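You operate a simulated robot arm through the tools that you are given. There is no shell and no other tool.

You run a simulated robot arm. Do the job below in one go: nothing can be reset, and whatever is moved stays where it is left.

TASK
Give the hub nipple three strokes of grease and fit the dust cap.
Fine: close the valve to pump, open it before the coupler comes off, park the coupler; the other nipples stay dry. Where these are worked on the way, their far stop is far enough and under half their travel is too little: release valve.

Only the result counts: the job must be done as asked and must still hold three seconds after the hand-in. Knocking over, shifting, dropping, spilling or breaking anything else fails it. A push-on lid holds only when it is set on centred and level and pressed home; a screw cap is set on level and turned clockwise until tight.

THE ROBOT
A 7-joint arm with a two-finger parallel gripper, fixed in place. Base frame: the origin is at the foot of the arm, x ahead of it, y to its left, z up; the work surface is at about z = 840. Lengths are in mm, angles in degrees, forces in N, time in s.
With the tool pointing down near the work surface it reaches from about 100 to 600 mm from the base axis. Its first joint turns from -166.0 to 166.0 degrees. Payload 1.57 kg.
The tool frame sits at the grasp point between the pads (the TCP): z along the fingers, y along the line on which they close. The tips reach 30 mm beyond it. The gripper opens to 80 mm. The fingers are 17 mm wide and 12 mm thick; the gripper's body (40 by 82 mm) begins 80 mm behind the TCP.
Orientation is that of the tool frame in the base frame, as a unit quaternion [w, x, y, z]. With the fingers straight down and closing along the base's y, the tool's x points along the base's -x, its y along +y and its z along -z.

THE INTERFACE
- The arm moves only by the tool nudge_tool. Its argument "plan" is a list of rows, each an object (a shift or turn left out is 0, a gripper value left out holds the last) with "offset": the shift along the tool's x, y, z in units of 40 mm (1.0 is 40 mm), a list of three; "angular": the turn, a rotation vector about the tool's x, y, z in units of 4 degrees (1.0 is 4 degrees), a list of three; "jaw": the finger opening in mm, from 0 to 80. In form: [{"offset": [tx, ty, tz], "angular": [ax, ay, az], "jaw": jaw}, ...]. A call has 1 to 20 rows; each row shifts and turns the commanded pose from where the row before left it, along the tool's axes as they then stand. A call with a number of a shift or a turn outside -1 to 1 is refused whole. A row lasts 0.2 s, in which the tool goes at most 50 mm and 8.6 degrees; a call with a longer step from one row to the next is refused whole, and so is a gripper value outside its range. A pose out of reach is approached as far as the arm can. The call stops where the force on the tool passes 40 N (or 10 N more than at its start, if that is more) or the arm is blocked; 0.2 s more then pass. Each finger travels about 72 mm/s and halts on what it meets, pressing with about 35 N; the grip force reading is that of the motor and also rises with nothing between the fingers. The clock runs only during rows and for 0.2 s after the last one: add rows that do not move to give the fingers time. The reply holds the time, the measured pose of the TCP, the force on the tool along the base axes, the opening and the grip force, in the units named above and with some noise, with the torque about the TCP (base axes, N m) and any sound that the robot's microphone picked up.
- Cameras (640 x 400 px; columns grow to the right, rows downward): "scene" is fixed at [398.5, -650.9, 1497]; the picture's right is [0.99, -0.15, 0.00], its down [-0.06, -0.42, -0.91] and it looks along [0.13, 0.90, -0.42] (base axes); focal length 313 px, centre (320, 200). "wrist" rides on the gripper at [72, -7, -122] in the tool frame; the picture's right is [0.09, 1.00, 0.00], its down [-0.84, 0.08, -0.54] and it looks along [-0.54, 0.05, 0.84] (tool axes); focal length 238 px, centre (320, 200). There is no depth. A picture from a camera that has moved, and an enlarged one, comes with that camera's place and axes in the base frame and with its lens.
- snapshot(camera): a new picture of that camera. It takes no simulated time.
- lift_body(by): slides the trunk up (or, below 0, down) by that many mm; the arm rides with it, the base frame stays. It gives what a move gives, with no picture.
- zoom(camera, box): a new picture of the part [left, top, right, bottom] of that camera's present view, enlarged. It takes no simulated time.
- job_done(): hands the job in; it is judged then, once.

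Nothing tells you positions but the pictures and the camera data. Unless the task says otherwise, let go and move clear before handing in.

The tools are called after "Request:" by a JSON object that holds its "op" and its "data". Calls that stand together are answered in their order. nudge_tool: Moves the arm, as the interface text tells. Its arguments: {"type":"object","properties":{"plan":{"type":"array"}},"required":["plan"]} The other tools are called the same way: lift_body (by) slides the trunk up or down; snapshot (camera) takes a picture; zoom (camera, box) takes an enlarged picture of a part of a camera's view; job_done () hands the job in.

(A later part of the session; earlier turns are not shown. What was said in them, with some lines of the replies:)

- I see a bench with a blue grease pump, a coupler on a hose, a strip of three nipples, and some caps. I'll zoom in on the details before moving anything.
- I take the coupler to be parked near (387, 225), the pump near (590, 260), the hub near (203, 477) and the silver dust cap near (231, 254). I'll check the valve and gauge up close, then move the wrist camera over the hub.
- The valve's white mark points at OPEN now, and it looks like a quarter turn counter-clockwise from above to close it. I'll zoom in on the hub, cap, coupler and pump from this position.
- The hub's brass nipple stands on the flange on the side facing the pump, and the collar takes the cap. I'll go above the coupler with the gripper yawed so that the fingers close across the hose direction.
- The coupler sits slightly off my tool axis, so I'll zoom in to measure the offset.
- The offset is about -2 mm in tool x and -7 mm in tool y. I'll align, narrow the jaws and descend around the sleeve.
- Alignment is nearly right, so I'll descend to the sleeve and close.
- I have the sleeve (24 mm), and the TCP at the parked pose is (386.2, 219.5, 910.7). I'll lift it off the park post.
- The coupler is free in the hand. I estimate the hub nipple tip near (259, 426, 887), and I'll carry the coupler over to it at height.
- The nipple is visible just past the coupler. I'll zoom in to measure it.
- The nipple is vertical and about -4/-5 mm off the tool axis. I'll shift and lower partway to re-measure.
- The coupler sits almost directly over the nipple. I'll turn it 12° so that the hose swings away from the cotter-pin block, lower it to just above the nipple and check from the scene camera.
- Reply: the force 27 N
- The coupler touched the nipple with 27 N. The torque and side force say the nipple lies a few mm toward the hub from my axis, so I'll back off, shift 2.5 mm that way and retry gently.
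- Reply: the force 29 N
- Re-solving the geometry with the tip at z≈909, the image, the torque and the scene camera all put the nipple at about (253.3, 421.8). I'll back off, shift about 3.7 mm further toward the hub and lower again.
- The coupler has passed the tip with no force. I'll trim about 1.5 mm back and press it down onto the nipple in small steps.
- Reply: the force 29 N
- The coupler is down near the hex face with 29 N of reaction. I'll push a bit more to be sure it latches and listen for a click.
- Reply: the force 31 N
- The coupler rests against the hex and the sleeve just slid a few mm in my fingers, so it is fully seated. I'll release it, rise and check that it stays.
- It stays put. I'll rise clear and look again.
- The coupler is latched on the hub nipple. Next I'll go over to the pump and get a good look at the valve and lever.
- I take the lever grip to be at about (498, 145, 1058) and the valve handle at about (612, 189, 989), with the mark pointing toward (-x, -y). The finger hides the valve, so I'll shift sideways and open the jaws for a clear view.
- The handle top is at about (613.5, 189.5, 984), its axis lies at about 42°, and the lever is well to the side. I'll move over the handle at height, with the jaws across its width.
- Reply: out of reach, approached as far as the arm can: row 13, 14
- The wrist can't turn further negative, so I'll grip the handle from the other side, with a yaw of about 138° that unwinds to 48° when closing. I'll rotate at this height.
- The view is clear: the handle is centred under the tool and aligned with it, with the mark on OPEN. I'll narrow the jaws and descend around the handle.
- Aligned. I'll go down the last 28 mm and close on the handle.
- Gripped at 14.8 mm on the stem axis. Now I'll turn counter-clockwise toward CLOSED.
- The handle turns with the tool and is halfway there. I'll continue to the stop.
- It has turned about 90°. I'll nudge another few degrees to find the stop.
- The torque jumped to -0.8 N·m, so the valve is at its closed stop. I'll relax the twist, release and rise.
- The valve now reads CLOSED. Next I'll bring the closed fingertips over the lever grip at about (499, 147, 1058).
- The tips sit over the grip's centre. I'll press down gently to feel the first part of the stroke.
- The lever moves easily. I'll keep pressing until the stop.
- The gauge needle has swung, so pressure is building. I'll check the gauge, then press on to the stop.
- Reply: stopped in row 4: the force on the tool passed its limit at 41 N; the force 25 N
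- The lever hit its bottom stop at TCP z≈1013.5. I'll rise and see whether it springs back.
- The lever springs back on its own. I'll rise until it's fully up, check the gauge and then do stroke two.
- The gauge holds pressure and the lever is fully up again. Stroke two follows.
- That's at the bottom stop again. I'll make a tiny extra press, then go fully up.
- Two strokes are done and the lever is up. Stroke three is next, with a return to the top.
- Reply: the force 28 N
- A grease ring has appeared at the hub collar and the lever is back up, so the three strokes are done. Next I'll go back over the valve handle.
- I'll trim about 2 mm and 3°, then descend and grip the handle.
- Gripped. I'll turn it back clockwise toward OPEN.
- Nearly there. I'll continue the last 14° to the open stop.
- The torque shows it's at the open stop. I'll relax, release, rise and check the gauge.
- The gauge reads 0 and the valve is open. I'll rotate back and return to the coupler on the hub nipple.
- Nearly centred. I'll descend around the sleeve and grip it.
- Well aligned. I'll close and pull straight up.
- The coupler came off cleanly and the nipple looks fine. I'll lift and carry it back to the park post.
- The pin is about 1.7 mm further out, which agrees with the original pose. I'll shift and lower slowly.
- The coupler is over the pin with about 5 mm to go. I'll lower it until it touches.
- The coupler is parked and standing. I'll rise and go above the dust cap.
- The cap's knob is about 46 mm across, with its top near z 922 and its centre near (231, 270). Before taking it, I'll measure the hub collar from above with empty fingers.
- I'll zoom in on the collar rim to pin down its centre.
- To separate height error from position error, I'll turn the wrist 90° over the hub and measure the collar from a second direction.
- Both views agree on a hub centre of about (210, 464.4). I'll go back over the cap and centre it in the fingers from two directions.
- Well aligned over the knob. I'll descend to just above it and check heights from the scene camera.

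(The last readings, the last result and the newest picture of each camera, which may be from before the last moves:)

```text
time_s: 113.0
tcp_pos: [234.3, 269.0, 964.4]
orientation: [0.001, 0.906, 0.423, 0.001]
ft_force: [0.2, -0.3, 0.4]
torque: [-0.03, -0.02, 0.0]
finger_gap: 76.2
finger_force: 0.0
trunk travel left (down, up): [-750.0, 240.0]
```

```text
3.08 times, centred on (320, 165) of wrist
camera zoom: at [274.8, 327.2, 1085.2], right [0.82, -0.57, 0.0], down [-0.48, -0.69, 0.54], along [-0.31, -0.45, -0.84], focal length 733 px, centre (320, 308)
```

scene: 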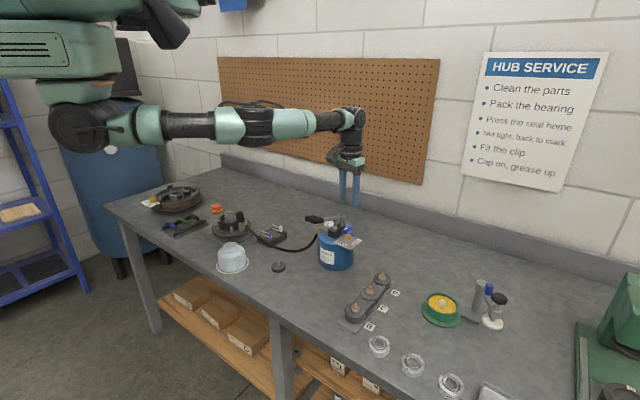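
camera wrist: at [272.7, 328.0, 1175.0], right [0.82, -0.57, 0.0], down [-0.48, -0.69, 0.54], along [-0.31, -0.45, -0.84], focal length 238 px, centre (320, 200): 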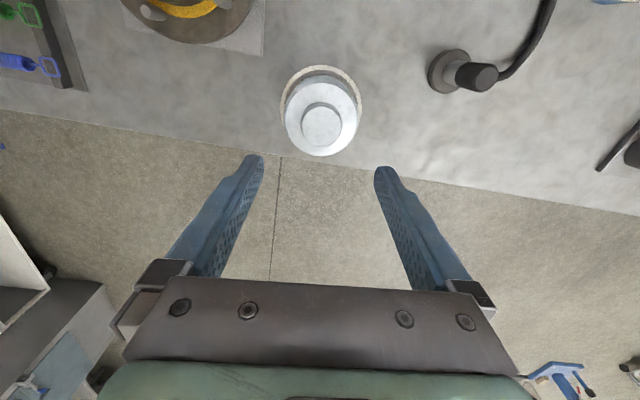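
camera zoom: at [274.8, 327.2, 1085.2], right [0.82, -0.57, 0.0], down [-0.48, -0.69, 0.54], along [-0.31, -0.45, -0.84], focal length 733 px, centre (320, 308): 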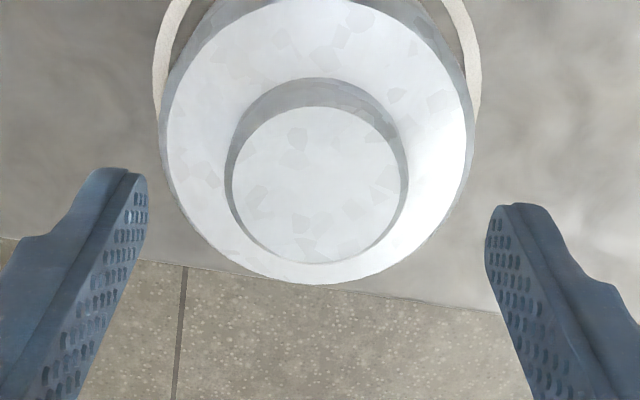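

The knob top is at about 918. I'll descend to TCP z≈936, squeeze once to centre it, then release.

Request:
{"op": "nudge_tool", "data": {"plan": [{"offset": [0, 0, 0.35]}, {"offset": [0, 0, 0.35]}, {}, {"jaw": 55}, {"jaw": 47}, {}]}}

Request:
{"op": "zoom", "data": {"camera": "scene", "box": [200, 215, 264, 275]}}

Request:
{"op": "zoom", "data": {"camera": "wrist", "box": [240, 100, 400, 230]}}

```text
time_s: 114.4
tcp_pos: [233.8, 268.0, 937.1]
orientation: [0.0, 0.906, 0.423, 0.0]
ft_force: [0.0, 0.1, 0.0]
torque: [-0.02, 0.01, 0.03]
finger_gap: 47.0
finger_force: 0.0
trunk travel left (down, up): [-750.0, 240.0]
```

```text
6.67 times, centred on (232, 245) of scene
camera zoom: at [398.5, -650.9, 1497.0], right [0.99, -0.15, 0.0], down [-0.06, -0.42, -0.91], along [0.13, 0.9, -0.42], focal length 2088 px, centre (907, -100)
```

zoom: 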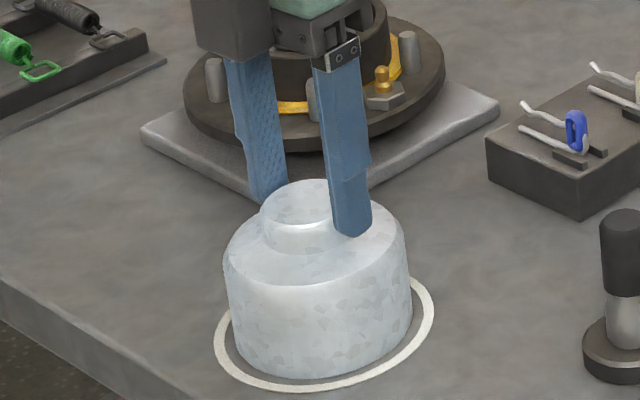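

```text
3.08 times, centred on (320, 165) of wrist
camera zoom: at [274.0, 327.3, 1057.7], right [0.82, -0.57, 0.0], down [-0.48, -0.69, 0.54], along [-0.31, -0.45, -0.84], focal length 733 px, centre (320, 308)
```

zoom: 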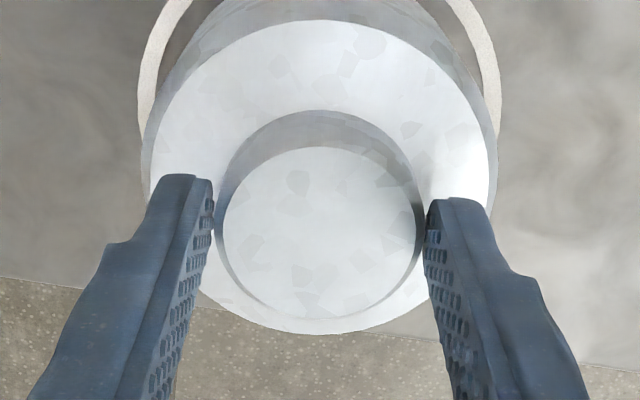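

Request:
{"op": "nudge_tool", "data": {"plan": [{"jaw": 40}, {}, {"jaw": 62}, {}, {}]}}

Request:
{"op": "nudge_tool", "data": {"plan": [{"angular": [0, 0, -1]}, {"angular": [0, 0, -1]}, {"angular": [0, 0, -1]}, {"angular": [0, 0, -1]}, {"angular": [0, 0, -1]}, {"angular": [0, 0, -1]}, {"angular": [0, 0, -1]}, {"angular": [0, 0, -1]}, {"angular": [0, 0, -1]}, {"angular": [0, 0, -1]}, {"angular": [0, 0, -1]}, {"angular": [0, 0, -1]}, {"angular": [0, 0, -1]}, {"angular": [0, 0, -1]}, {"angular": [0, 0, -1]}, {"angular": [0, 0, -1]}, {"angular": [0, 0, -1]}, {"angular": [0, 0, -1]}, {"angular": [0, 0, -1]}, {"angular": [0, 0, -1]}]}}

Request:
{"op": "nudge_tool", "data": {"plan": [{"angular": [0, 0, -1]}, {"angular": [0, 0, -1]}, {"angular": [0, 0, -0.5]}, {"jaw": 50}, {"jaw": 40}, {}, {}]}}

Request:
{"op": "zoom", "data": {"camera": "scene", "box": [200, 215, 264, 275]}}

Request:
{"op": "zoom", "data": {"camera": "wrist", "box": [240, 100, 400, 230]}}

```text
time_s: 115.6
tcp_pos: [233.2, 268.5, 937.3]
orientation: [0.0, 0.906, 0.423, 0.0]
ft_force: [-0.8, -0.5, 0.4]
torque: [0.0, 0.0, 0.03]
finger_gap: 62.0
finger_force: 0.0
trunk travel left (down, up): [-750.0, 240.0]
```

```text
time_s: 119.8
tcp_pos: [233.1, 268.0, 936.2]
orientation: [0.0, 0.421, 0.907, 0.0]
ft_force: [0.0, -0.2, 0.2]
torque: [-0.01, 0.01, 0.02]
finger_gap: 61.9
finger_force: 0.1
trunk travel left (down, up): [-750.0, 240.0]
```

```text
time_s: 121.4
tcp_pos: [233.1, 269.4, 936.3]
orientation: [0.001, 0.341, 0.94, 0.0]
ft_force: [1.3, -0.2, 0.4]
torque: [0.01, -0.04, 0.01]
finger_gap: 45.6
finger_force: 35.4
trunk travel left (down, up): [-750.0, 240.0]
```

```text
6.67 times, centred on (232, 245) of scene
camera zoom: at [398.5, -650.9, 1497.0], right [0.99, -0.15, 0.0], down [-0.06, -0.42, -0.91], along [0.13, 0.9, -0.42], focal length 2088 px, centre (907, -100)
```

zoom: 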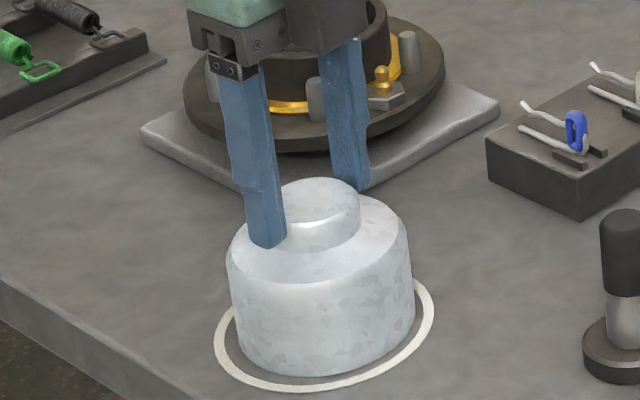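

```text
3.08 times, centred on (320, 165) of wrist
camera zoom: at [173.7, 308.6, 1057.2], right [0.57, 0.82, 0.0], down [0.69, -0.48, 0.54], along [0.45, -0.31, -0.84], focal length 733 px, centre (320, 308)
```

zoom: 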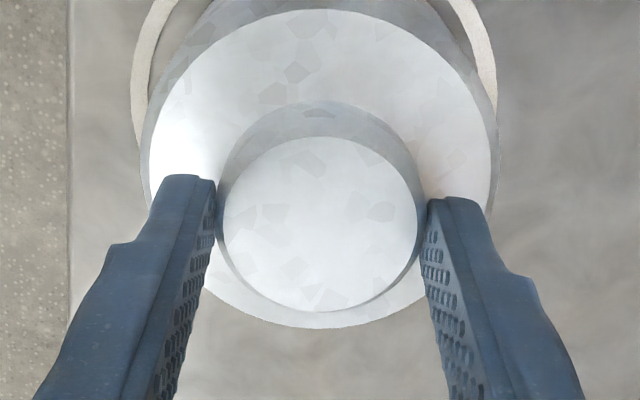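

The cap is gripped centred on its knob at 45.6 mm. I'll lift it and carry it above the hub.

Request:
{"op": "nudge_tool", "data": {"plan": [{"offset": [0, 0, -0.2]}, {"offset": [0, 0, -0.5]}, {"offset": [0, 0, -0.6]}, {"offset": [0, 0, -0.7]}, {"offset": [0, 0, -0.7]}, {"offset": [0, 0, -0.6]}, {"offset": [0.598, 0.5615, 0]}, {"offset": [0.598, 0.5615, 0]}, {"offset": [0.598, 0.5615, 0]}, {"offset": [0.598, 0.5615, 0]}, {"offset": [0.598, 0.5615, 0]}, {"offset": [0.598, 0.5615, 0]}, {}, {}]}}

Request:
{"op": "zoom", "data": {"camera": "scene", "box": [190, 160, 280, 250]}}

Request:
{"op": "snapshot", "data": {"camera": "wrist"}}

```text
time_s: 124.4
tcp_pos: [208.4, 465.6, 1068.6]
orientation: [0.0, 0.341, 0.94, -0.001]
ft_force: [0.7, 0.8, -0.5]
torque: [0.0, -0.02, 0.03]
finger_gap: 45.5
finger_force: 35.2
trunk travel left (down, up): [-750.0, 240.0]
```

```text
4.44 times, centred on (235, 205) of scene
camera zoom: at [398.5, -650.9, 1497.0], right [0.99, -0.15, 0.0], down [-0.06, -0.42, -0.91], along [0.13, 0.9, -0.42], focal length 1392 px, centre (698, 178)
```

zoom: 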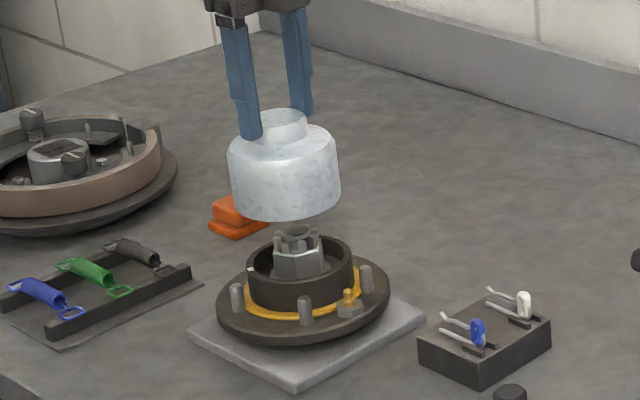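

```text
taken
camera wrist: at [149.4, 505.2, 1189.6], right [0.57, 0.82, 0.0], down [0.69, -0.48, 0.54], along [0.45, -0.31, -0.84], focal length 238 px, centre (320, 200)
```

wrist: 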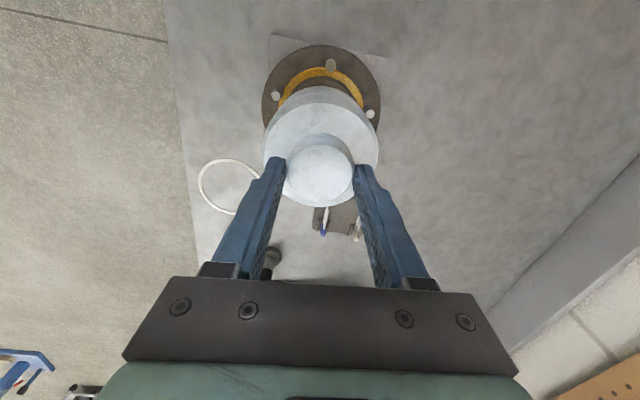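

I'll zoom in to compare the cap and collar centre lines in the scene view.

Request:
{"op": "zoom", "data": {"camera": "scene", "box": [205, 180, 269, 240]}}

Request:
{"op": "zoom", "data": {"camera": "wrist", "box": [250, 40, 390, 170]}}

```text
6.67 times, centred on (237, 210) of scene
camera zoom: at [398.5, -650.9, 1497.0], right [0.99, -0.15, 0.0], down [-0.06, -0.42, -0.91], along [0.13, 0.9, -0.42], focal length 2088 px, centre (873, 133)
```

zoom: 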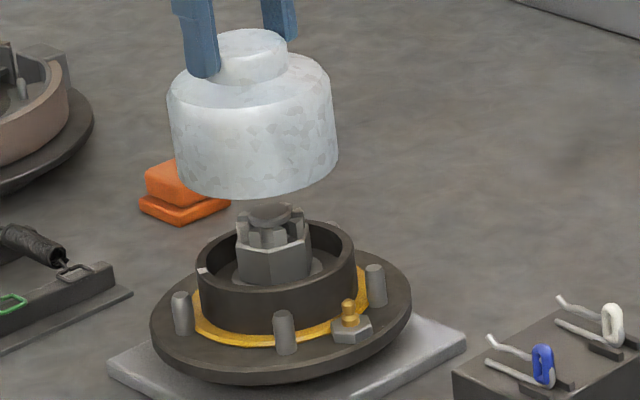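

```text
3.08 times, centred on (320, 105) of wrist
camera zoom: at [149.4, 505.2, 1189.6], right [0.57, 0.82, 0.0], down [0.69, -0.48, 0.54], along [0.45, -0.31, -0.84], focal length 733 px, centre (320, 492)
```

zoom: 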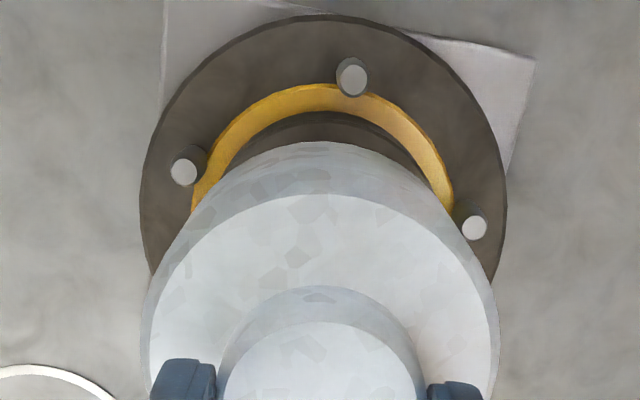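

The cap axis looks about 3 mm off toward the scene's left. I'll shift and lower until the rim is just above the collar, where the edges can be compared directly.

Request:
{"op": "nudge_tool", "data": {"plan": [{"offset": [-0.075, 0.032, 0.2]}, {"offset": [0, 0, 0.4]}, {"offset": [0, 0, 0.4]}, {"offset": [0, 0, 0.3]}, {}, {}]}}

Request:
{"op": "zoom", "data": {"camera": "scene", "box": [208, 195, 258, 240]}}

Request:
{"op": "zoom", "data": {"camera": "wrist", "box": [250, 40, 390, 170]}}

```text
time_s: 125.8
tcp_pos: [213.8, 463.2, 1017.0]
orientation: [0.0, 0.341, 0.94, 0.0]
ft_force: [0.4, 0.3, -1.0]
torque: [0.01, 0.04, 0.02]
finger_gap: 45.5
finger_force: 34.8
trunk travel left (down, up): [-750.0, 240.0]
```

```text
8.89 times, centred on (233, 218) of scene
camera zoom: at [398.5, -650.9, 1497.0], right [0.99, -0.15, 0.0], down [-0.06, -0.42, -0.91], along [0.13, 0.9, -0.42], focal length 2784 px, centre (1093, 44)
```

zoom: 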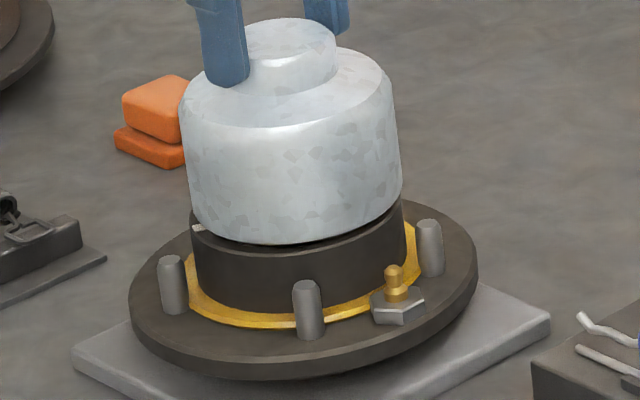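

```text
3.08 times, centred on (320, 105) of wrist
camera zoom: at [153.6, 503.5, 1137.2], right [0.57, 0.82, 0.0], down [0.69, -0.48, 0.54], along [0.45, -0.31, -0.84], focal length 733 px, centre (320, 492)
```

zoom: 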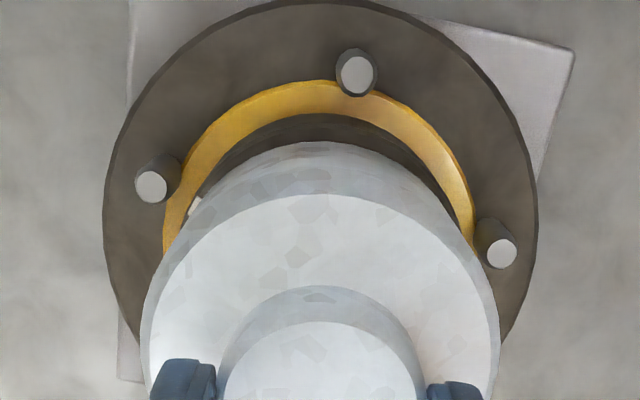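

The rim and collar line up to within about a millimetre in both directions. I'll lower slowly and feel for contact.

Request:
{"op": "nudge_tool", "data": {"plan": [{"offset": [0, 0, 0.1]}, {"offset": [0, 0, 0.1]}, {"offset": [0, 0, 0.1]}, {}]}}

Request:
{"op": "zoom", "data": {"camera": "scene", "box": [208, 195, 258, 240]}}

```text
time_s: 126.8
tcp_pos: [212.0, 464.0, 1010.7]
orientation: [0.0, 0.342, 0.94, 0.005]
ft_force: [-1.5, -8.8, 21.4]
torque: [0.0, -0.08, -0.08]
finger_gap: 45.5
finger_force: 34.9
trunk travel left (down, up): [-750.0, 240.0]
stopped in row 4: the force on the tool passed its limit at 42 N (the readings are from after the stop); the commanded pose is now the measured one
```

```text
8.89 times, centred on (233, 218) of scene
camera zoom: at [398.5, -650.9, 1497.0], right [0.99, -0.15, 0.0], down [-0.06, -0.42, -0.91], along [0.13, 0.9, -0.42], focal length 2784 px, centre (1093, 44)
```

zoom: 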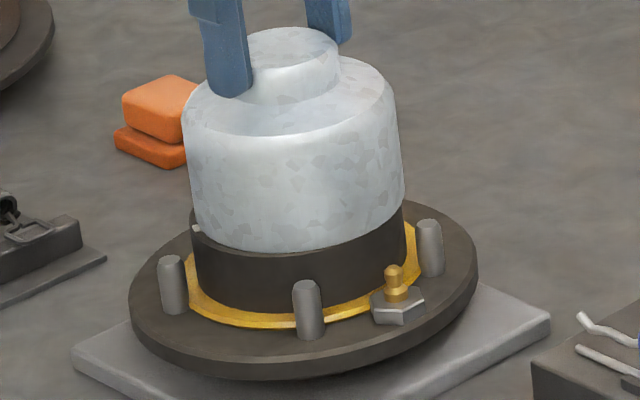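

There's contact at the collar with a side force, so it isn't seated yet. I'll look closely at the rim on both sides.

Request:
{"op": "zoom", "data": {"camera": "scene", "box": [218, 212, 238, 228]}}

Request:
{"op": "zoom", "data": {"camera": "scene", "box": [232, 210, 252, 226]}}

Request:
{"op": "zoom", "data": {"camera": "wrist", "box": [270, 40, 370, 120]}}

```text
16.00 times, centred on (228, 220) of scene
camera zoom: at [398.5, -650.9, 1497.0], right [0.99, -0.15, 0.0], down [-0.06, -0.42, -0.91], along [0.13, 0.9, -0.42], focal length 5012 px, centre (1792, -120)
```

zoom: 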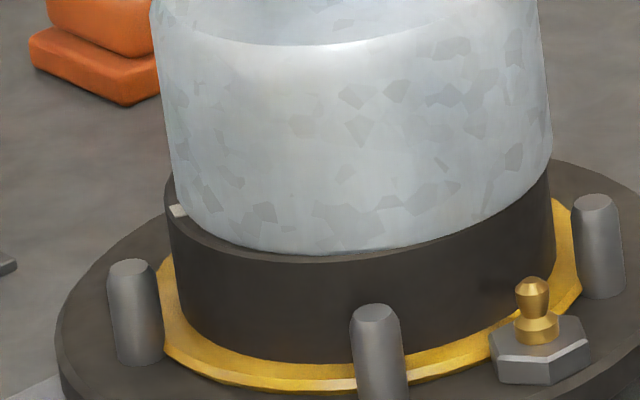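

```text
16.00 times, centred on (242, 218) of scene
camera zoom: at [398.5, -650.9, 1497.0], right [0.99, -0.15, 0.0], down [-0.06, -0.42, -0.91], along [0.13, 0.9, -0.42], focal length 5012 px, centre (1568, -88)
```

zoom: 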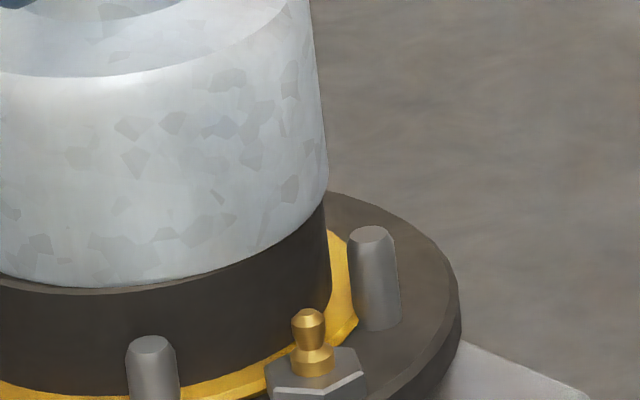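

```text
5.00 times, centred on (320, 80) of wrist
camera zoom: at [153.6, 503.7, 1132.1], right [0.57, 0.82, 0.01], down [0.69, -0.48, 0.54], along [0.45, -0.3, -0.84], focal length 1192 px, centre (320, 800)
```

zoom: 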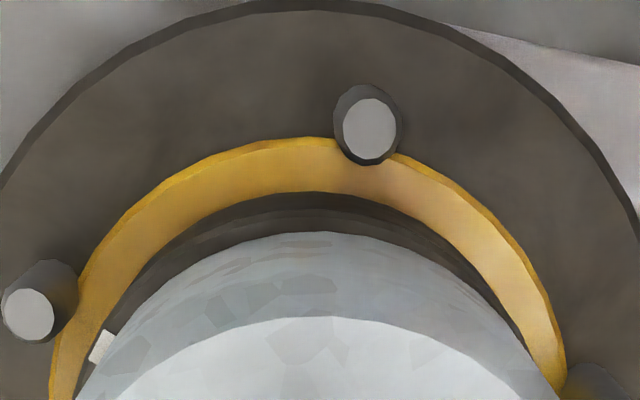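

The cap is sitting on the rim about 2 mm too far to the right and back. I'll lift slightly, level the tool, shift and look again before pressing.

Request:
{"op": "nudge_tool", "data": {"plan": [{"offset": [0, 0, -0.12], "angular": [0.135, -0.049, 0]}, {"offset": [0.011, -0.068, 0]}, {}, {}]}}

Request:
{"op": "zoom", "data": {"camera": "scene", "box": [218, 208, 246, 230]}}

Request:
{"op": "zoom", "data": {"camera": "wrist", "box": [270, 40, 370, 120]}}

```text
time_s: 127.8
tcp_pos: [211.9, 463.9, 1014.6]
orientation: [0.001, 0.342, 0.94, -0.001]
ft_force: [-0.4, -1.0, -0.8]
torque: [-0.01, -0.01, 0.03]
finger_gap: 45.7
finger_force: 34.3
trunk travel left (down, up): [-750.0, 240.0]
```

```text
16.00 times, centred on (232, 219) of scene
camera zoom: at [398.5, -650.9, 1497.0], right [0.99, -0.15, 0.0], down [-0.06, -0.42, -0.91], along [0.13, 0.9, -0.42], focal length 5012 px, centre (1728, -104)
```

zoom: 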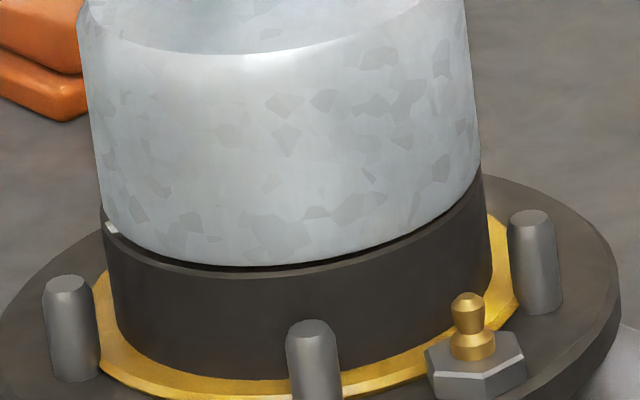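

```text
5.00 times, centred on (320, 80) of wrist
camera zoom: at [152.8, 503.6, 1134.4], right [0.57, 0.82, 0.0], down [0.69, -0.48, 0.54], along [0.45, -0.31, -0.84], focal length 1192 px, centre (320, 800)
```

zoom: 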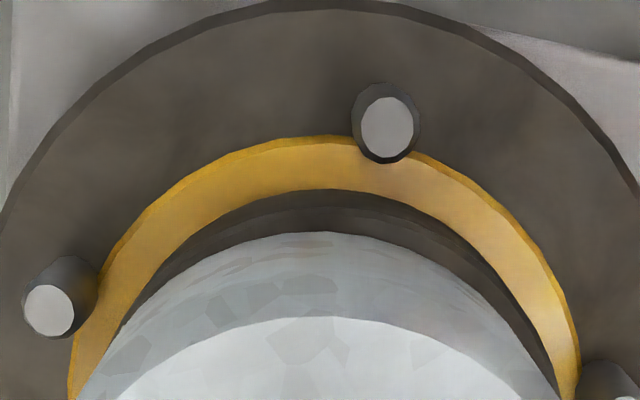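

It's now within a millimetre, so I'll trim about 0.9 mm and press down in small steps.

Request:
{"op": "nudge_tool", "data": {"plan": [{"offset": [0.022, -0.004, 0]}, {}, {"offset": [0, 0, 0.06]}, {"offset": [0, 0, 0.05]}, {"offset": [0, 0, 0.04]}, {}]}}

Request:
{"op": "zoom", "data": {"camera": "scene", "box": [218, 208, 246, 230]}}

```text
time_s: 129.2
tcp_pos: [211.0, 465.6, 1010.5]
orientation: [-0.001, 0.341, 0.94, 0.003]
ft_force: [-0.5, 2.0, 32.5]
torque: [-0.3, -0.03, 0.12]
finger_gap: 45.7
finger_force: 35.1
trunk travel left (down, up): [-750.0, 240.0]
```

```text
16.00 times, centred on (232, 219) of scene
camera zoom: at [398.5, -650.9, 1497.0], right [0.99, -0.15, 0.0], down [-0.06, -0.42, -0.91], along [0.13, 0.9, -0.42], focal length 5012 px, centre (1728, -104)
```

zoom: 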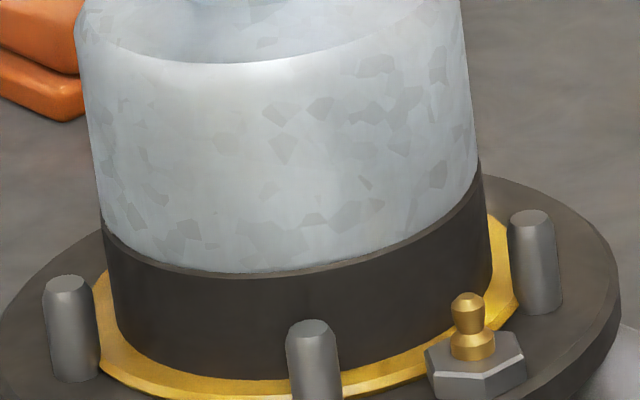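

The cap stops with its rim on the collar face, and I can't tell whether there is a hidden spigot. I'll lift it and tilt its underside toward the scene camera in clear space.

Request:
{"op": "nudge_tool", "data": {"plan": [{"offset": [0, 0, -0.3]}, {"offset": [0, 0, -0.6]}, {"offset": [0, 0, -0.8]}, {"offset": [0, 0, -0.9]}, {"offset": [0, 0, -0.9]}, {"offset": [0, 0, -0.9]}, {"offset": [-0.75, -0.5, -0.3]}, {"offset": [-0.75, -0.5, -0.3]}, {"offset": [-0.75, -0.5, -0.3]}, {"offset": [-0.75, -0.5, -0.3]}, {"offset": [-0.75, -0.5, -0.3]}, {"offset": [-0.75, -0.5, -0.3]}, {"offset": [-0.75, -0.5, -0.3]}, {"offset": [-0.75, -0.5, -0.3]}]}}

Request:
{"op": "nudge_tool", "data": {"plan": [{"angular": [0.9, -0.76, 0]}, {"angular": [0.9, -0.76, 0]}, {"angular": [0.9, -0.76, 0]}, {"angular": [0.9, -0.76, 0]}, {"angular": [0.9, -0.76, 0]}, {"angular": [0.9, -0.76, 0]}, {"angular": [0.9, -0.76, 0]}, {"angular": [0.9, -0.76, 0]}, {"angular": [0.9, -0.76, 0]}, {"angular": [0.9, -0.76, 0]}, {"angular": [0.9, -0.76, 0]}, {}]}}

Request:
{"op": "snapshot", "data": {"camera": "scene"}}

```text
time_s: 132.2
tcp_pos: [292.4, 186.6, 1282.0]
orientation: [0.001, 0.341, 0.94, -0.001]
ft_force: [-0.4, -0.7, -1.4]
torque: [0.03, -0.01, 0.02]
finger_gap: 45.4
finger_force: 35.2
trunk travel left (down, up): [-750.0, 240.0]
```

```text
time_s: 134.8
tcp_pos: [287.4, 185.3, 1263.2]
orientation: [0.135, 0.299, 0.845, -0.422]
ft_force: [0.3, -1.0, -1.8]
torque: [0.07, -0.01, -0.02]
finger_gap: 45.6
finger_force: 35.9
out of reach, approached as far as the arm can: row 11
trunk travel left (down, up): [-750.0, 240.0]
```

```text
taken
```

scene: 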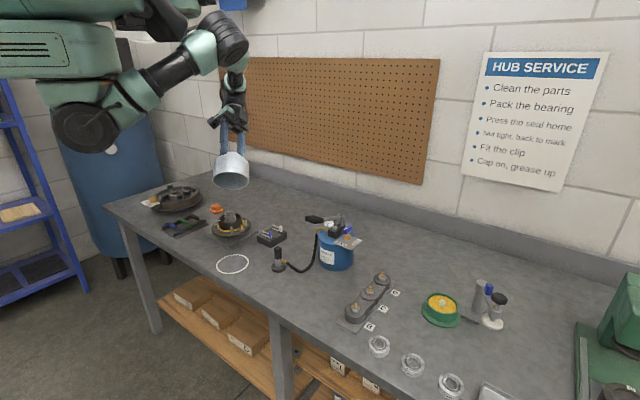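

Request:
{"op": "zoom", "data": {"camera": "scene", "box": [208, 145, 256, 195]}}

```text
8.00 times, centred on (232, 170) of scene
camera zoom: at [398.5, -650.9, 1497.0], right [0.99, -0.15, 0.0], down [-0.06, -0.42, -0.91], along [0.13, 0.9, -0.42], focal length 2506 px, centre (1024, 440)
```

zoom: 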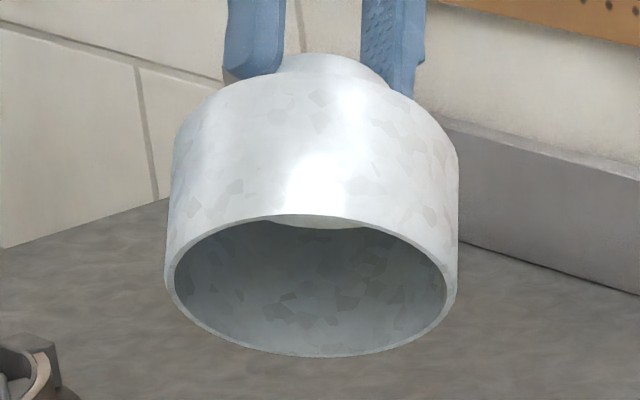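

The cap is a plain thin shell, about 87 mm outside with a 3 mm wall, so there is no spigot. I'll tilt it back upright and read the orientation before returning.

Request:
{"op": "nudge_tool", "data": {"plan": [{"angular": [-0.9, 0.76, 0]}, {"angular": [-0.9, 0.76, 0]}, {"angular": [-0.9, 0.76, 0]}, {"angular": [-0.9, 0.76, 0]}, {"angular": [-0.9, 0.76, 0]}, {"angular": [-0.9, 0.76, 0]}, {"angular": [-0.9, 0.76, 0]}, {"angular": [-0.9, 0.76, 0]}, {"angular": [-0.9, 0.76, 0]}, {"angular": [-0.9, 0.76, 0]}, {}, {}]}}

```text
time_s: 137.4
tcp_pos: [292.1, 186.6, 1273.1]
orientation: [0.014, 0.342, 0.939, -0.039]
ft_force: [0.0, 0.0, -0.9]
torque: [0.01, 0.02, 0.03]
finger_gap: 45.8
finger_force: 35.0
trunk travel left (down, up): [-750.0, 240.0]
```

Request:
{"op": "nudge_tool", "data": {"plan": [{"angular": [-0.9, 0.76, 0]}, {}, {}]}}

Request:
{"op": "zoom", "data": {"camera": "scene", "box": [215, 205, 247, 230]}}

Request:
{"op": "zoom", "data": {"camera": "scene", "box": [208, 130, 256, 180]}}

```text
time_s: 138.2
tcp_pos: [292.2, 186.0, 1272.6]
orientation: [0.001, 0.342, 0.94, -0.001]
ft_force: [-0.4, 0.3, -0.9]
torque: [-0.03, -0.01, 0.01]
finger_gap: 45.4
finger_force: 34.7
trunk travel left (down, up): [-750.0, 240.0]
```

```text
16.00 times, centred on (231, 218) of scene
camera zoom: at [398.5, -650.9, 1497.0], right [0.99, -0.15, 0.0], down [-0.06, -0.42, -0.91], along [0.13, 0.9, -0.42], focal length 5012 px, centre (1744, -80)
```

zoom: 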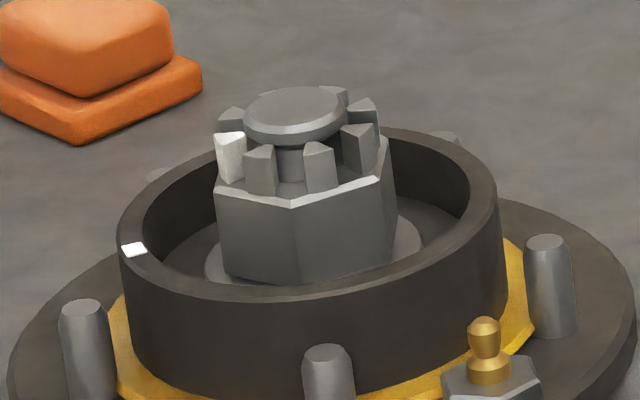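

```text
8.00 times, centred on (232, 155) of scene
camera zoom: at [398.5, -650.9, 1497.0], right [0.99, -0.15, 0.0], down [-0.06, -0.42, -0.91], along [0.13, 0.9, -0.42], focal length 2506 px, centre (1024, 560)
```

zoom: 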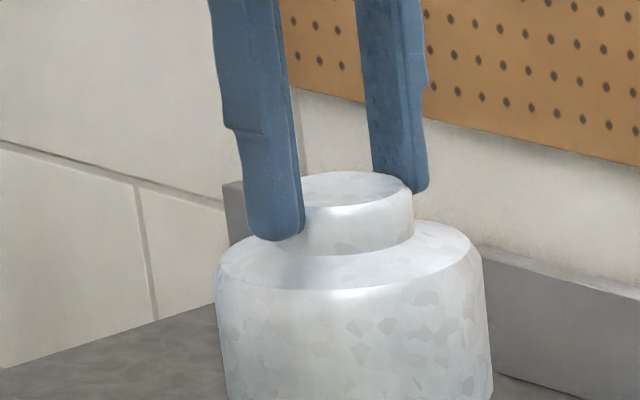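

The upright pose is restored. I'll go back above the hub, set the cap down lightly on the collar and check its centring from both cameras.

Request:
{"op": "nudge_tool", "data": {"plan": [{"offset": [0.754, 0.504, 0]}, {"offset": [0.754, 0.504, 0]}, {"offset": [0.754, 0.504, 0]}, {"offset": [0.754, 0.504, 0]}, {"offset": [0.754, 0.504, 0]}, {"offset": [0.754, 0.504, 0]}, {"offset": [0.754, 0.504, 0]}, {"offset": [0.754, 0.504, 0]}, {"offset": [0, 0, 0.9]}, {"offset": [0, 0, 0.9]}, {"offset": [0, 0, 0.9]}, {"offset": [0, 0, 0.9]}, {"offset": [0, 0, 0.9]}, {"offset": [0, 0, 0.9]}, {"offset": [0, 0, 0.9]}, {}, {}]}}

Request:
{"op": "zoom", "data": {"camera": "scene", "box": [208, 195, 258, 240]}}

Request:
{"op": "zoom", "data": {"camera": "wrist", "box": [250, 30, 390, 130]}}

```text
time_s: 141.8
tcp_pos: [212.1, 465.2, 1019.3]
orientation: [0.001, 0.341, 0.94, -0.002]
ft_force: [0.5, 0.3, -1.7]
torque: [0.02, 0.03, 0.02]
finger_gap: 45.7
finger_force: 34.7
trunk travel left (down, up): [-750.0, 240.0]
```

```text
8.89 times, centred on (233, 218) of scene
camera zoom: at [398.5, -650.9, 1497.0], right [0.99, -0.15, 0.0], down [-0.06, -0.42, -0.91], along [0.13, 0.9, -0.42], focal length 2784 px, centre (1093, 44)
```

zoom: 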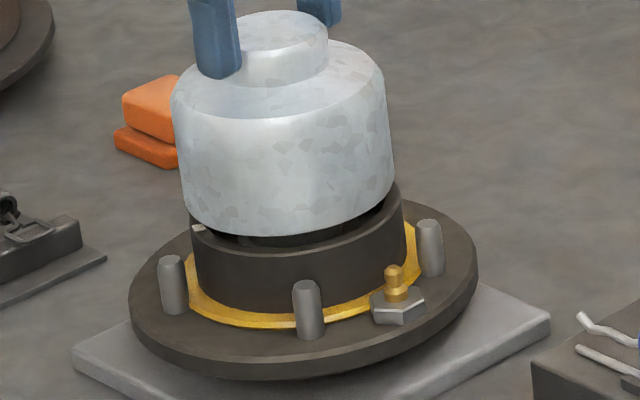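

```text
4.00 times, centred on (320, 80) of wrist
camera zoom: at [150.7, 505.5, 1140.3], right [0.57, 0.82, 0.0], down [0.69, -0.48, 0.54], along [0.45, -0.31, -0.84], focal length 953 px, centre (320, 680)
```

zoom: 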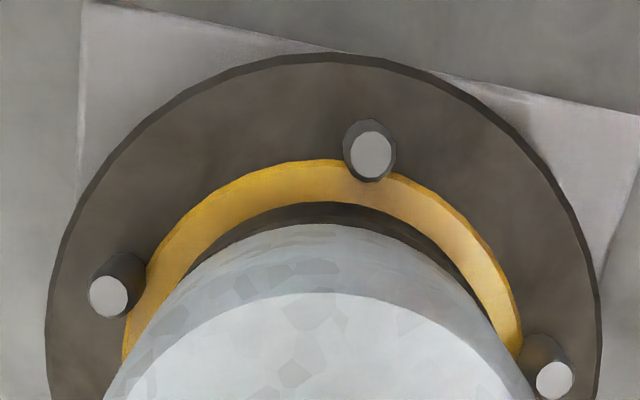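

The cap needs about -2.6 mm in tool x and +0.9 mm in tool y. I'll shift it and lower to a few mm above the rim.

Request:
{"op": "nudge_tool", "data": {"plan": [{"offset": [-0.065, 0.022, 0.1]}, {}, {}]}}

Request:
{"op": "zoom", "data": {"camera": "scene", "box": [215, 205, 247, 230]}}

Request:
{"op": "zoom", "data": {"camera": "wrist", "box": [250, 30, 390, 130]}}

```text
time_s: 142.6
tcp_pos: [214.1, 464.8, 1016.0]
orientation: [0.001, 0.342, 0.94, 0.0]
ft_force: [-0.5, -0.2, -1.2]
torque: [-0.01, 0.02, 0.01]
finger_gap: 45.7
finger_force: 34.8
trunk travel left (down, up): [-750.0, 240.0]
```

```text
16.00 times, centred on (231, 218) of scene
camera zoom: at [398.5, -650.9, 1497.0], right [0.99, -0.15, 0.0], down [-0.06, -0.42, -0.91], along [0.13, 0.9, -0.42], focal length 5012 px, centre (1744, -80)
```

zoom: 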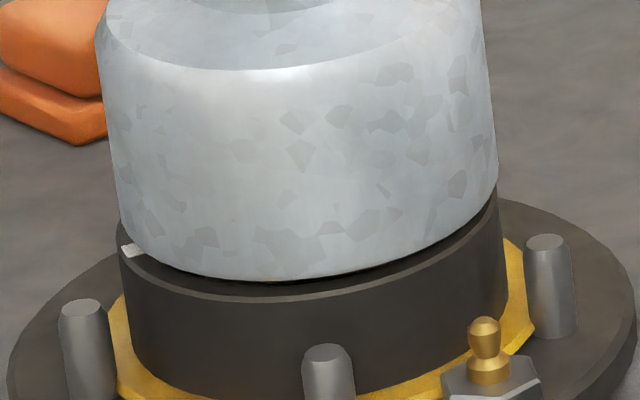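

```text
4.00 times, centred on (320, 80) of wrist
camera zoom: at [153.3, 504.6, 1136.6], right [0.57, 0.82, 0.0], down [0.69, -0.48, 0.54], along [0.45, -0.31, -0.84], focal length 953 px, centre (320, 680)
```

zoom: 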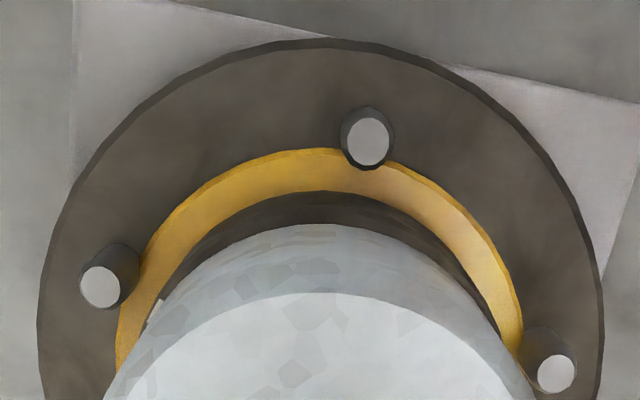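

Aligned to about half a millimetre now. I'll lower until light contact.

Request:
{"op": "nudge_tool", "data": {"plan": [{"offset": [0.008, 0, 0.05]}, {"offset": [0, 0, 0.05]}, {"offset": [0, 0, 0.03]}, {}]}}

Request:
{"op": "zoom", "data": {"camera": "scene", "box": [215, 205, 247, 230]}}

Request:
{"op": "zoom", "data": {"camera": "wrist", "box": [250, 30, 390, 130]}}

```text
time_s: 143.6
tcp_pos: [211.0, 464.1, 1012.2]
orientation: [0.0, 0.341, 0.94, -0.001]
ft_force: [-4.2, 0.4, 6.0]
torque: [0.02, 0.24, -0.01]
finger_gap: 45.8
finger_force: 34.8
trunk travel left (down, up): [-750.0, 240.0]
heard: snap
```

```text
16.00 times, centred on (231, 218) of scene
camera zoom: at [398.5, -650.9, 1497.0], right [0.99, -0.15, 0.0], down [-0.06, -0.42, -0.91], along [0.13, 0.9, -0.42], focal length 5012 px, centre (1744, -80)
```

zoom: 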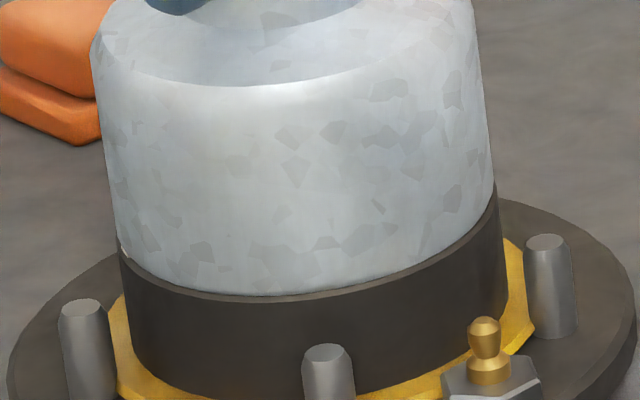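

```text
4.00 times, centred on (320, 80) of wrist
camera zoom: at [151.6, 505.3, 1132.2], right [0.57, 0.82, 0.0], down [0.69, -0.48, 0.54], along [0.44, -0.31, -0.84], focal length 953 px, centre (320, 680)
```

zoom: 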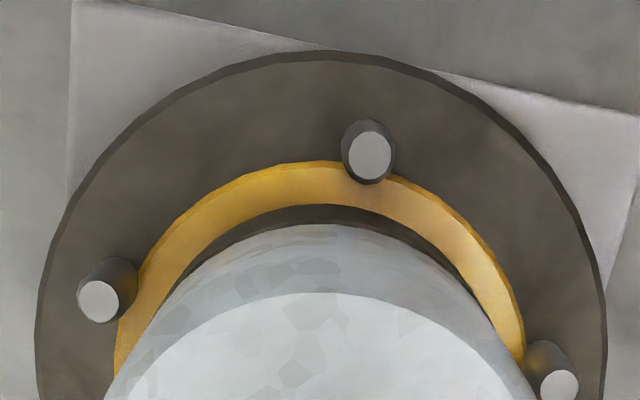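

A snap was heard, so the cap has engaged. I'll press a little more to make sure it's fully home.

Request:
{"op": "nudge_tool", "data": {"plan": [{"offset": [0, 0, 0.03]}, {"offset": [0, 0, 0.03]}, {}]}}

Request:
{"op": "zoom", "data": {"camera": "scene", "box": [215, 205, 247, 230]}}

```text
time_s: 144.4
tcp_pos: [210.8, 465.4, 1011.4]
orientation: [-0.001, 0.34, 0.94, 0.002]
ft_force: [-6.5, 3.8, 20.7]
torque: [-0.19, 0.28, 0.21]
finger_gap: 45.6
finger_force: 34.5
trunk travel left (down, up): [-750.0, 240.0]
```

```text
16.00 times, centred on (231, 218) of scene
camera zoom: at [398.5, -650.9, 1497.0], right [0.99, -0.15, 0.0], down [-0.06, -0.42, -0.91], along [0.13, 0.9, -0.42], focal length 5012 px, centre (1744, -80)
```

zoom: 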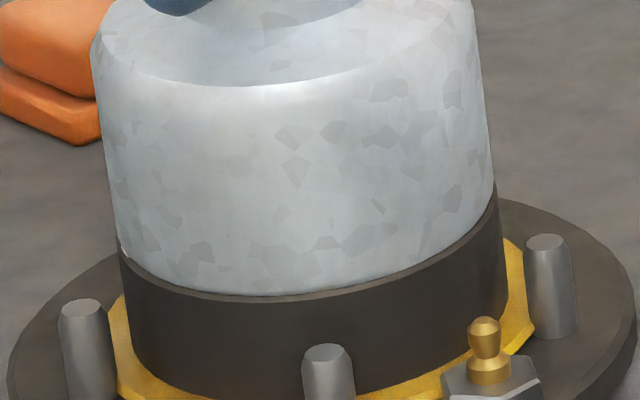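

It's solid and level against the rim. I'll relieve the load, release and rise clear.

Request:
{"op": "nudge_tool", "data": {"plan": [{"offset": [0, 0, -0.05]}, {"jaw": 64}, {}, {}, {"offset": [0, 0, -0.3]}, {"offset": [0, 0, -0.6]}, {"offset": [0, 0, -0.9]}, {"offset": [0, 0, -0.9]}, {"offset": [0, 0, -0.9]}, {}]}}

Request:
{"op": "snapshot", "data": {"camera": "scene"}}

Request:
{"op": "zoom", "data": {"camera": "scene", "box": [208, 190, 258, 240]}}

Request:
{"op": "snapshot", "data": {"camera": "wrist"}}

```text
time_s: 146.6
tcp_pos: [213.7, 463.9, 1154.7]
orientation: [0.0, 0.342, 0.94, -0.002]
ft_force: [0.9, 0.2, 0.3]
torque: [0.01, -0.01, 0.01]
finger_gap: 64.0
finger_force: 0.1
trunk travel left (down, up): [-750.0, 240.0]
```

```text
taken
```

scene: 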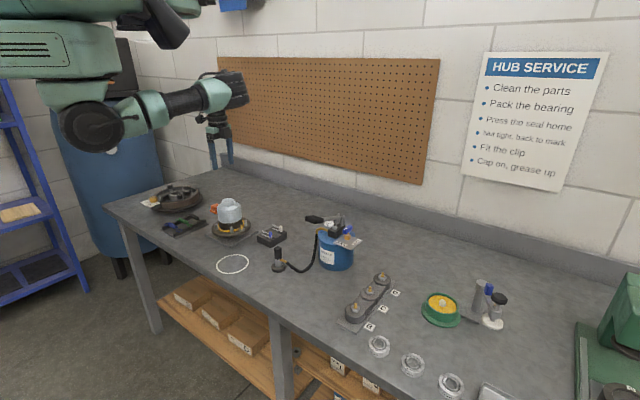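

```text
8.00 times, centred on (233, 215) of scene
camera zoom: at [398.5, -650.9, 1497.0], right [0.99, -0.15, 0.0], down [-0.06, -0.42, -0.91], along [0.13, 0.9, -0.42], focal length 2506 px, centre (1016, 80)
```

zoom: 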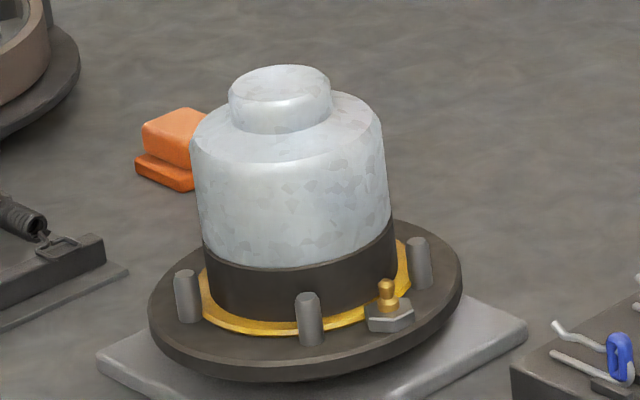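

```text
taken
camera wrist: at [153.5, 504.4, 1274.8], right [0.57, 0.82, 0.0], down [0.69, -0.48, 0.54], along [0.45, -0.31, -0.84], focal length 238 px, centre (320, 200)
```

wrist: 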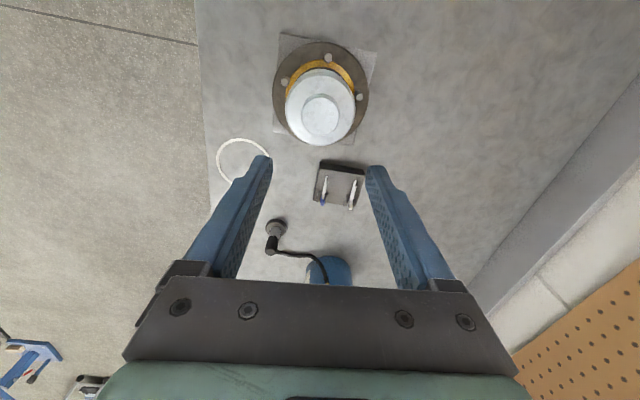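

The cap sits level and stays after release. For certainty I'll press once more on the knob's centre with closed fingertips.

Request:
{"op": "nudge_tool", "data": {"plan": [{"jaw": 0, "offset": [0, 0, 0.5]}, {"offset": [0, 0, 0.8]}, {"offset": [0, 0, 0.8]}, {"offset": [0, 0, 0.6]}, {"offset": [0, 0, 0.2]}, {"offset": [0, 0, 0.1]}, {"offset": [0, 0, 0.06]}, {"offset": [0, 0, 0.05]}, {"offset": [0, 0, 0.05]}, {"offset": [0, 0, 0.05]}, {"offset": [0, 0, 0.05]}]}}

Request:
{"op": "zoom", "data": {"camera": "scene", "box": [208, 190, 258, 240]}}

```text
time_s: 149.0
tcp_pos: [211.8, 464.5, 1024.4]
orientation: [0.001, 0.342, 0.94, -0.001]
ft_force: [0.3, -0.5, 0.0]
torque: [-0.02, 0.01, 0.01]
finger_gap: 0.1
finger_force: 21.7
trunk travel left (down, up): [-750.0, 240.0]
```

```text
8.00 times, centred on (233, 215) of scene
camera zoom: at [398.5, -650.9, 1497.0], right [0.99, -0.15, 0.0], down [-0.06, -0.42, -0.91], along [0.13, 0.9, -0.42], focal length 2506 px, centre (1016, 80)
```

zoom: 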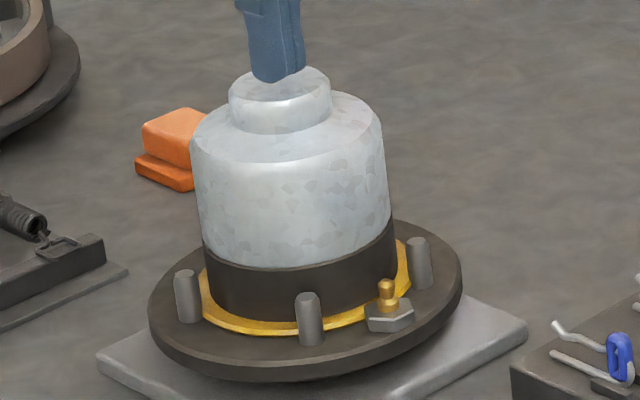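

The tips are just above the knob. I'll press down gently in small steps.

Request:
{"op": "nudge_tool", "data": {"plan": [{"offset": [0, 0, 0.06]}, {"offset": [0, 0, 0.05]}, {"offset": [0, 0, 0.04]}, {"offset": [0, 0, 0.04]}]}}

```text
time_s: 150.0
tcp_pos: [212.6, 465.6, 1021.2]
orientation: [0.0, 0.342, 0.94, 0.002]
ft_force: [1.1, -0.9, 26.8]
torque: [-0.07, -0.04, 0.08]
finger_gap: 0.0
finger_force: 21.6
trunk travel left (down, up): [-750.0, 240.0]
```

It's solid under 27 N. I'll rise clear and do a final check of everything.

Request:
{"op": "nudge_tool", "data": {"plan": [{"offset": [0, 0, -0.3]}, {"offset": [0, 0, -0.8]}, {"offset": [0, 0, -0.9]}, {"offset": [0, 0, -0.9]}, {"offset": [0, 0, -0.9]}, {}, {}]}}

Request:
{"op": "zoom", "data": {"camera": "scene", "box": [208, 190, 258, 240]}}

Request:
{"op": "zoom", "data": {"camera": "scene", "box": [250, 200, 410, 300]}}

Request:
{"op": "zoom", "data": {"camera": "wrist", "box": [260, 30, 380, 160]}}

```text
time_s: 151.6
tcp_pos: [212.1, 466.8, 1168.8]
orientation: [0.0, 0.342, 0.94, -0.001]
ft_force: [-0.9, 0.1, -0.5]
torque: [0.0, -0.03, -0.03]
finger_gap: 0.0
finger_force: 20.7
trunk travel left (down, up): [-750.0, 240.0]
```

```text
8.00 times, centred on (233, 215) of scene
camera zoom: at [398.5, -650.9, 1497.0], right [0.99, -0.15, 0.0], down [-0.06, -0.42, -0.91], along [0.13, 0.9, -0.42], focal length 2506 px, centre (1016, 80)
```

zoom: 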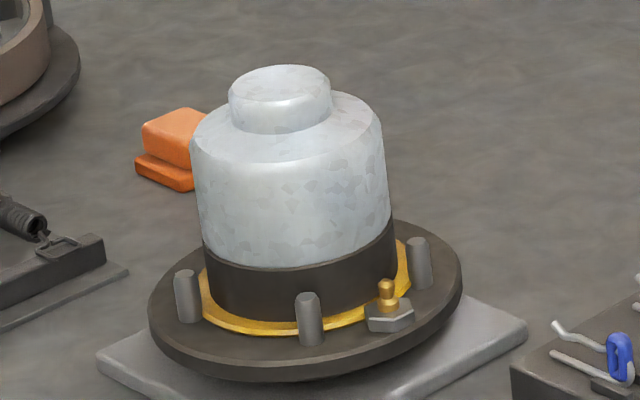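

```text
4.00 times, centred on (330, 250) of scene
camera zoom: at [398.5, -650.9, 1497.0], right [0.99, -0.15, 0.0], down [-0.06, -0.42, -0.91], along [0.13, 0.9, -0.42], focal length 1253 px, centre (280, 0)
```

zoom: 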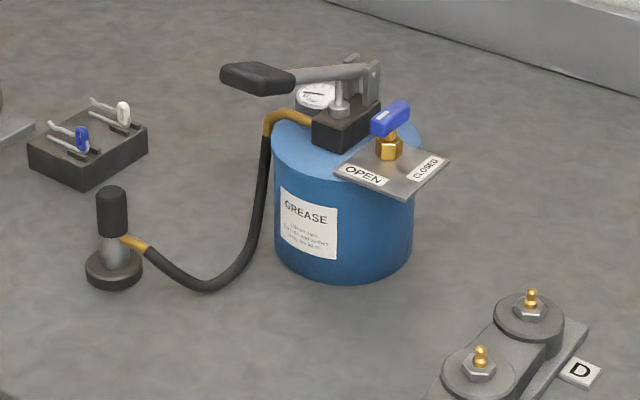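

```text
3.08 times, centred on (320, 95) of wrist
camera zoom: at [152.9, 506.9, 1289.8], right [0.57, 0.82, 0.0], down [0.69, -0.48, 0.54], along [0.45, -0.31, -0.84], focal length 733 px, centre (320, 523)
```

zoom: 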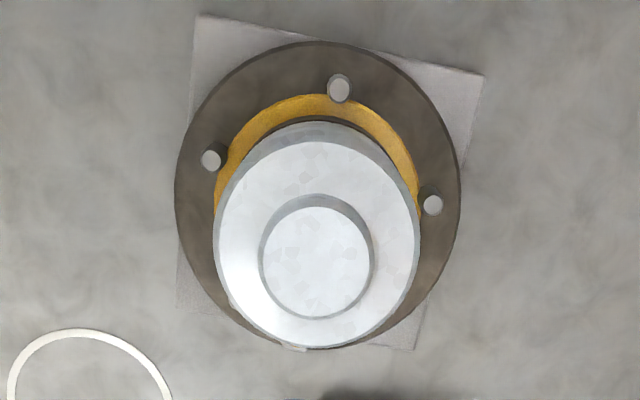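

The dust cap is snapped on and level, and the hub nipple has had its three strokes. The valve is open at zero pressure, the coupler is parked, the other nipples look dry, and the arm is clear. I'll hand the job in.

Request:
{"op": "job_done", "data": {}}

```text
The job is handed in.
```

The hub nipple has had its three strokes of grease and the dust cap is on. I've handed the job in, but haven't seen a verdict.

- **Grease:** I closed the valve to its stop and pumped the lever three times. Each stroke went to the bottom stop, with a full return to the top. The gauge held pressure, and a ring of grease showed around the hub collar.
- **Valve:** I turned it back to its open stop before taking the coupler off, and the gauge read 0.
- **Coupler:** It came off the nipple cleanly and is back on its park post.
- **Dust cap:** It took several tries to centre on the collar. On the final set-down the robot's microphone picked up a snap. The cap didn't move under a 27 N press on the knob, and it sits level.
- **Other nipples:** I never put the coupler on B, C or D, and the ones in the last picture (C and D) look dry.

The hand was empty and clear of everything when I handed in, and nothing else on the bench looked moved in the last pictures.
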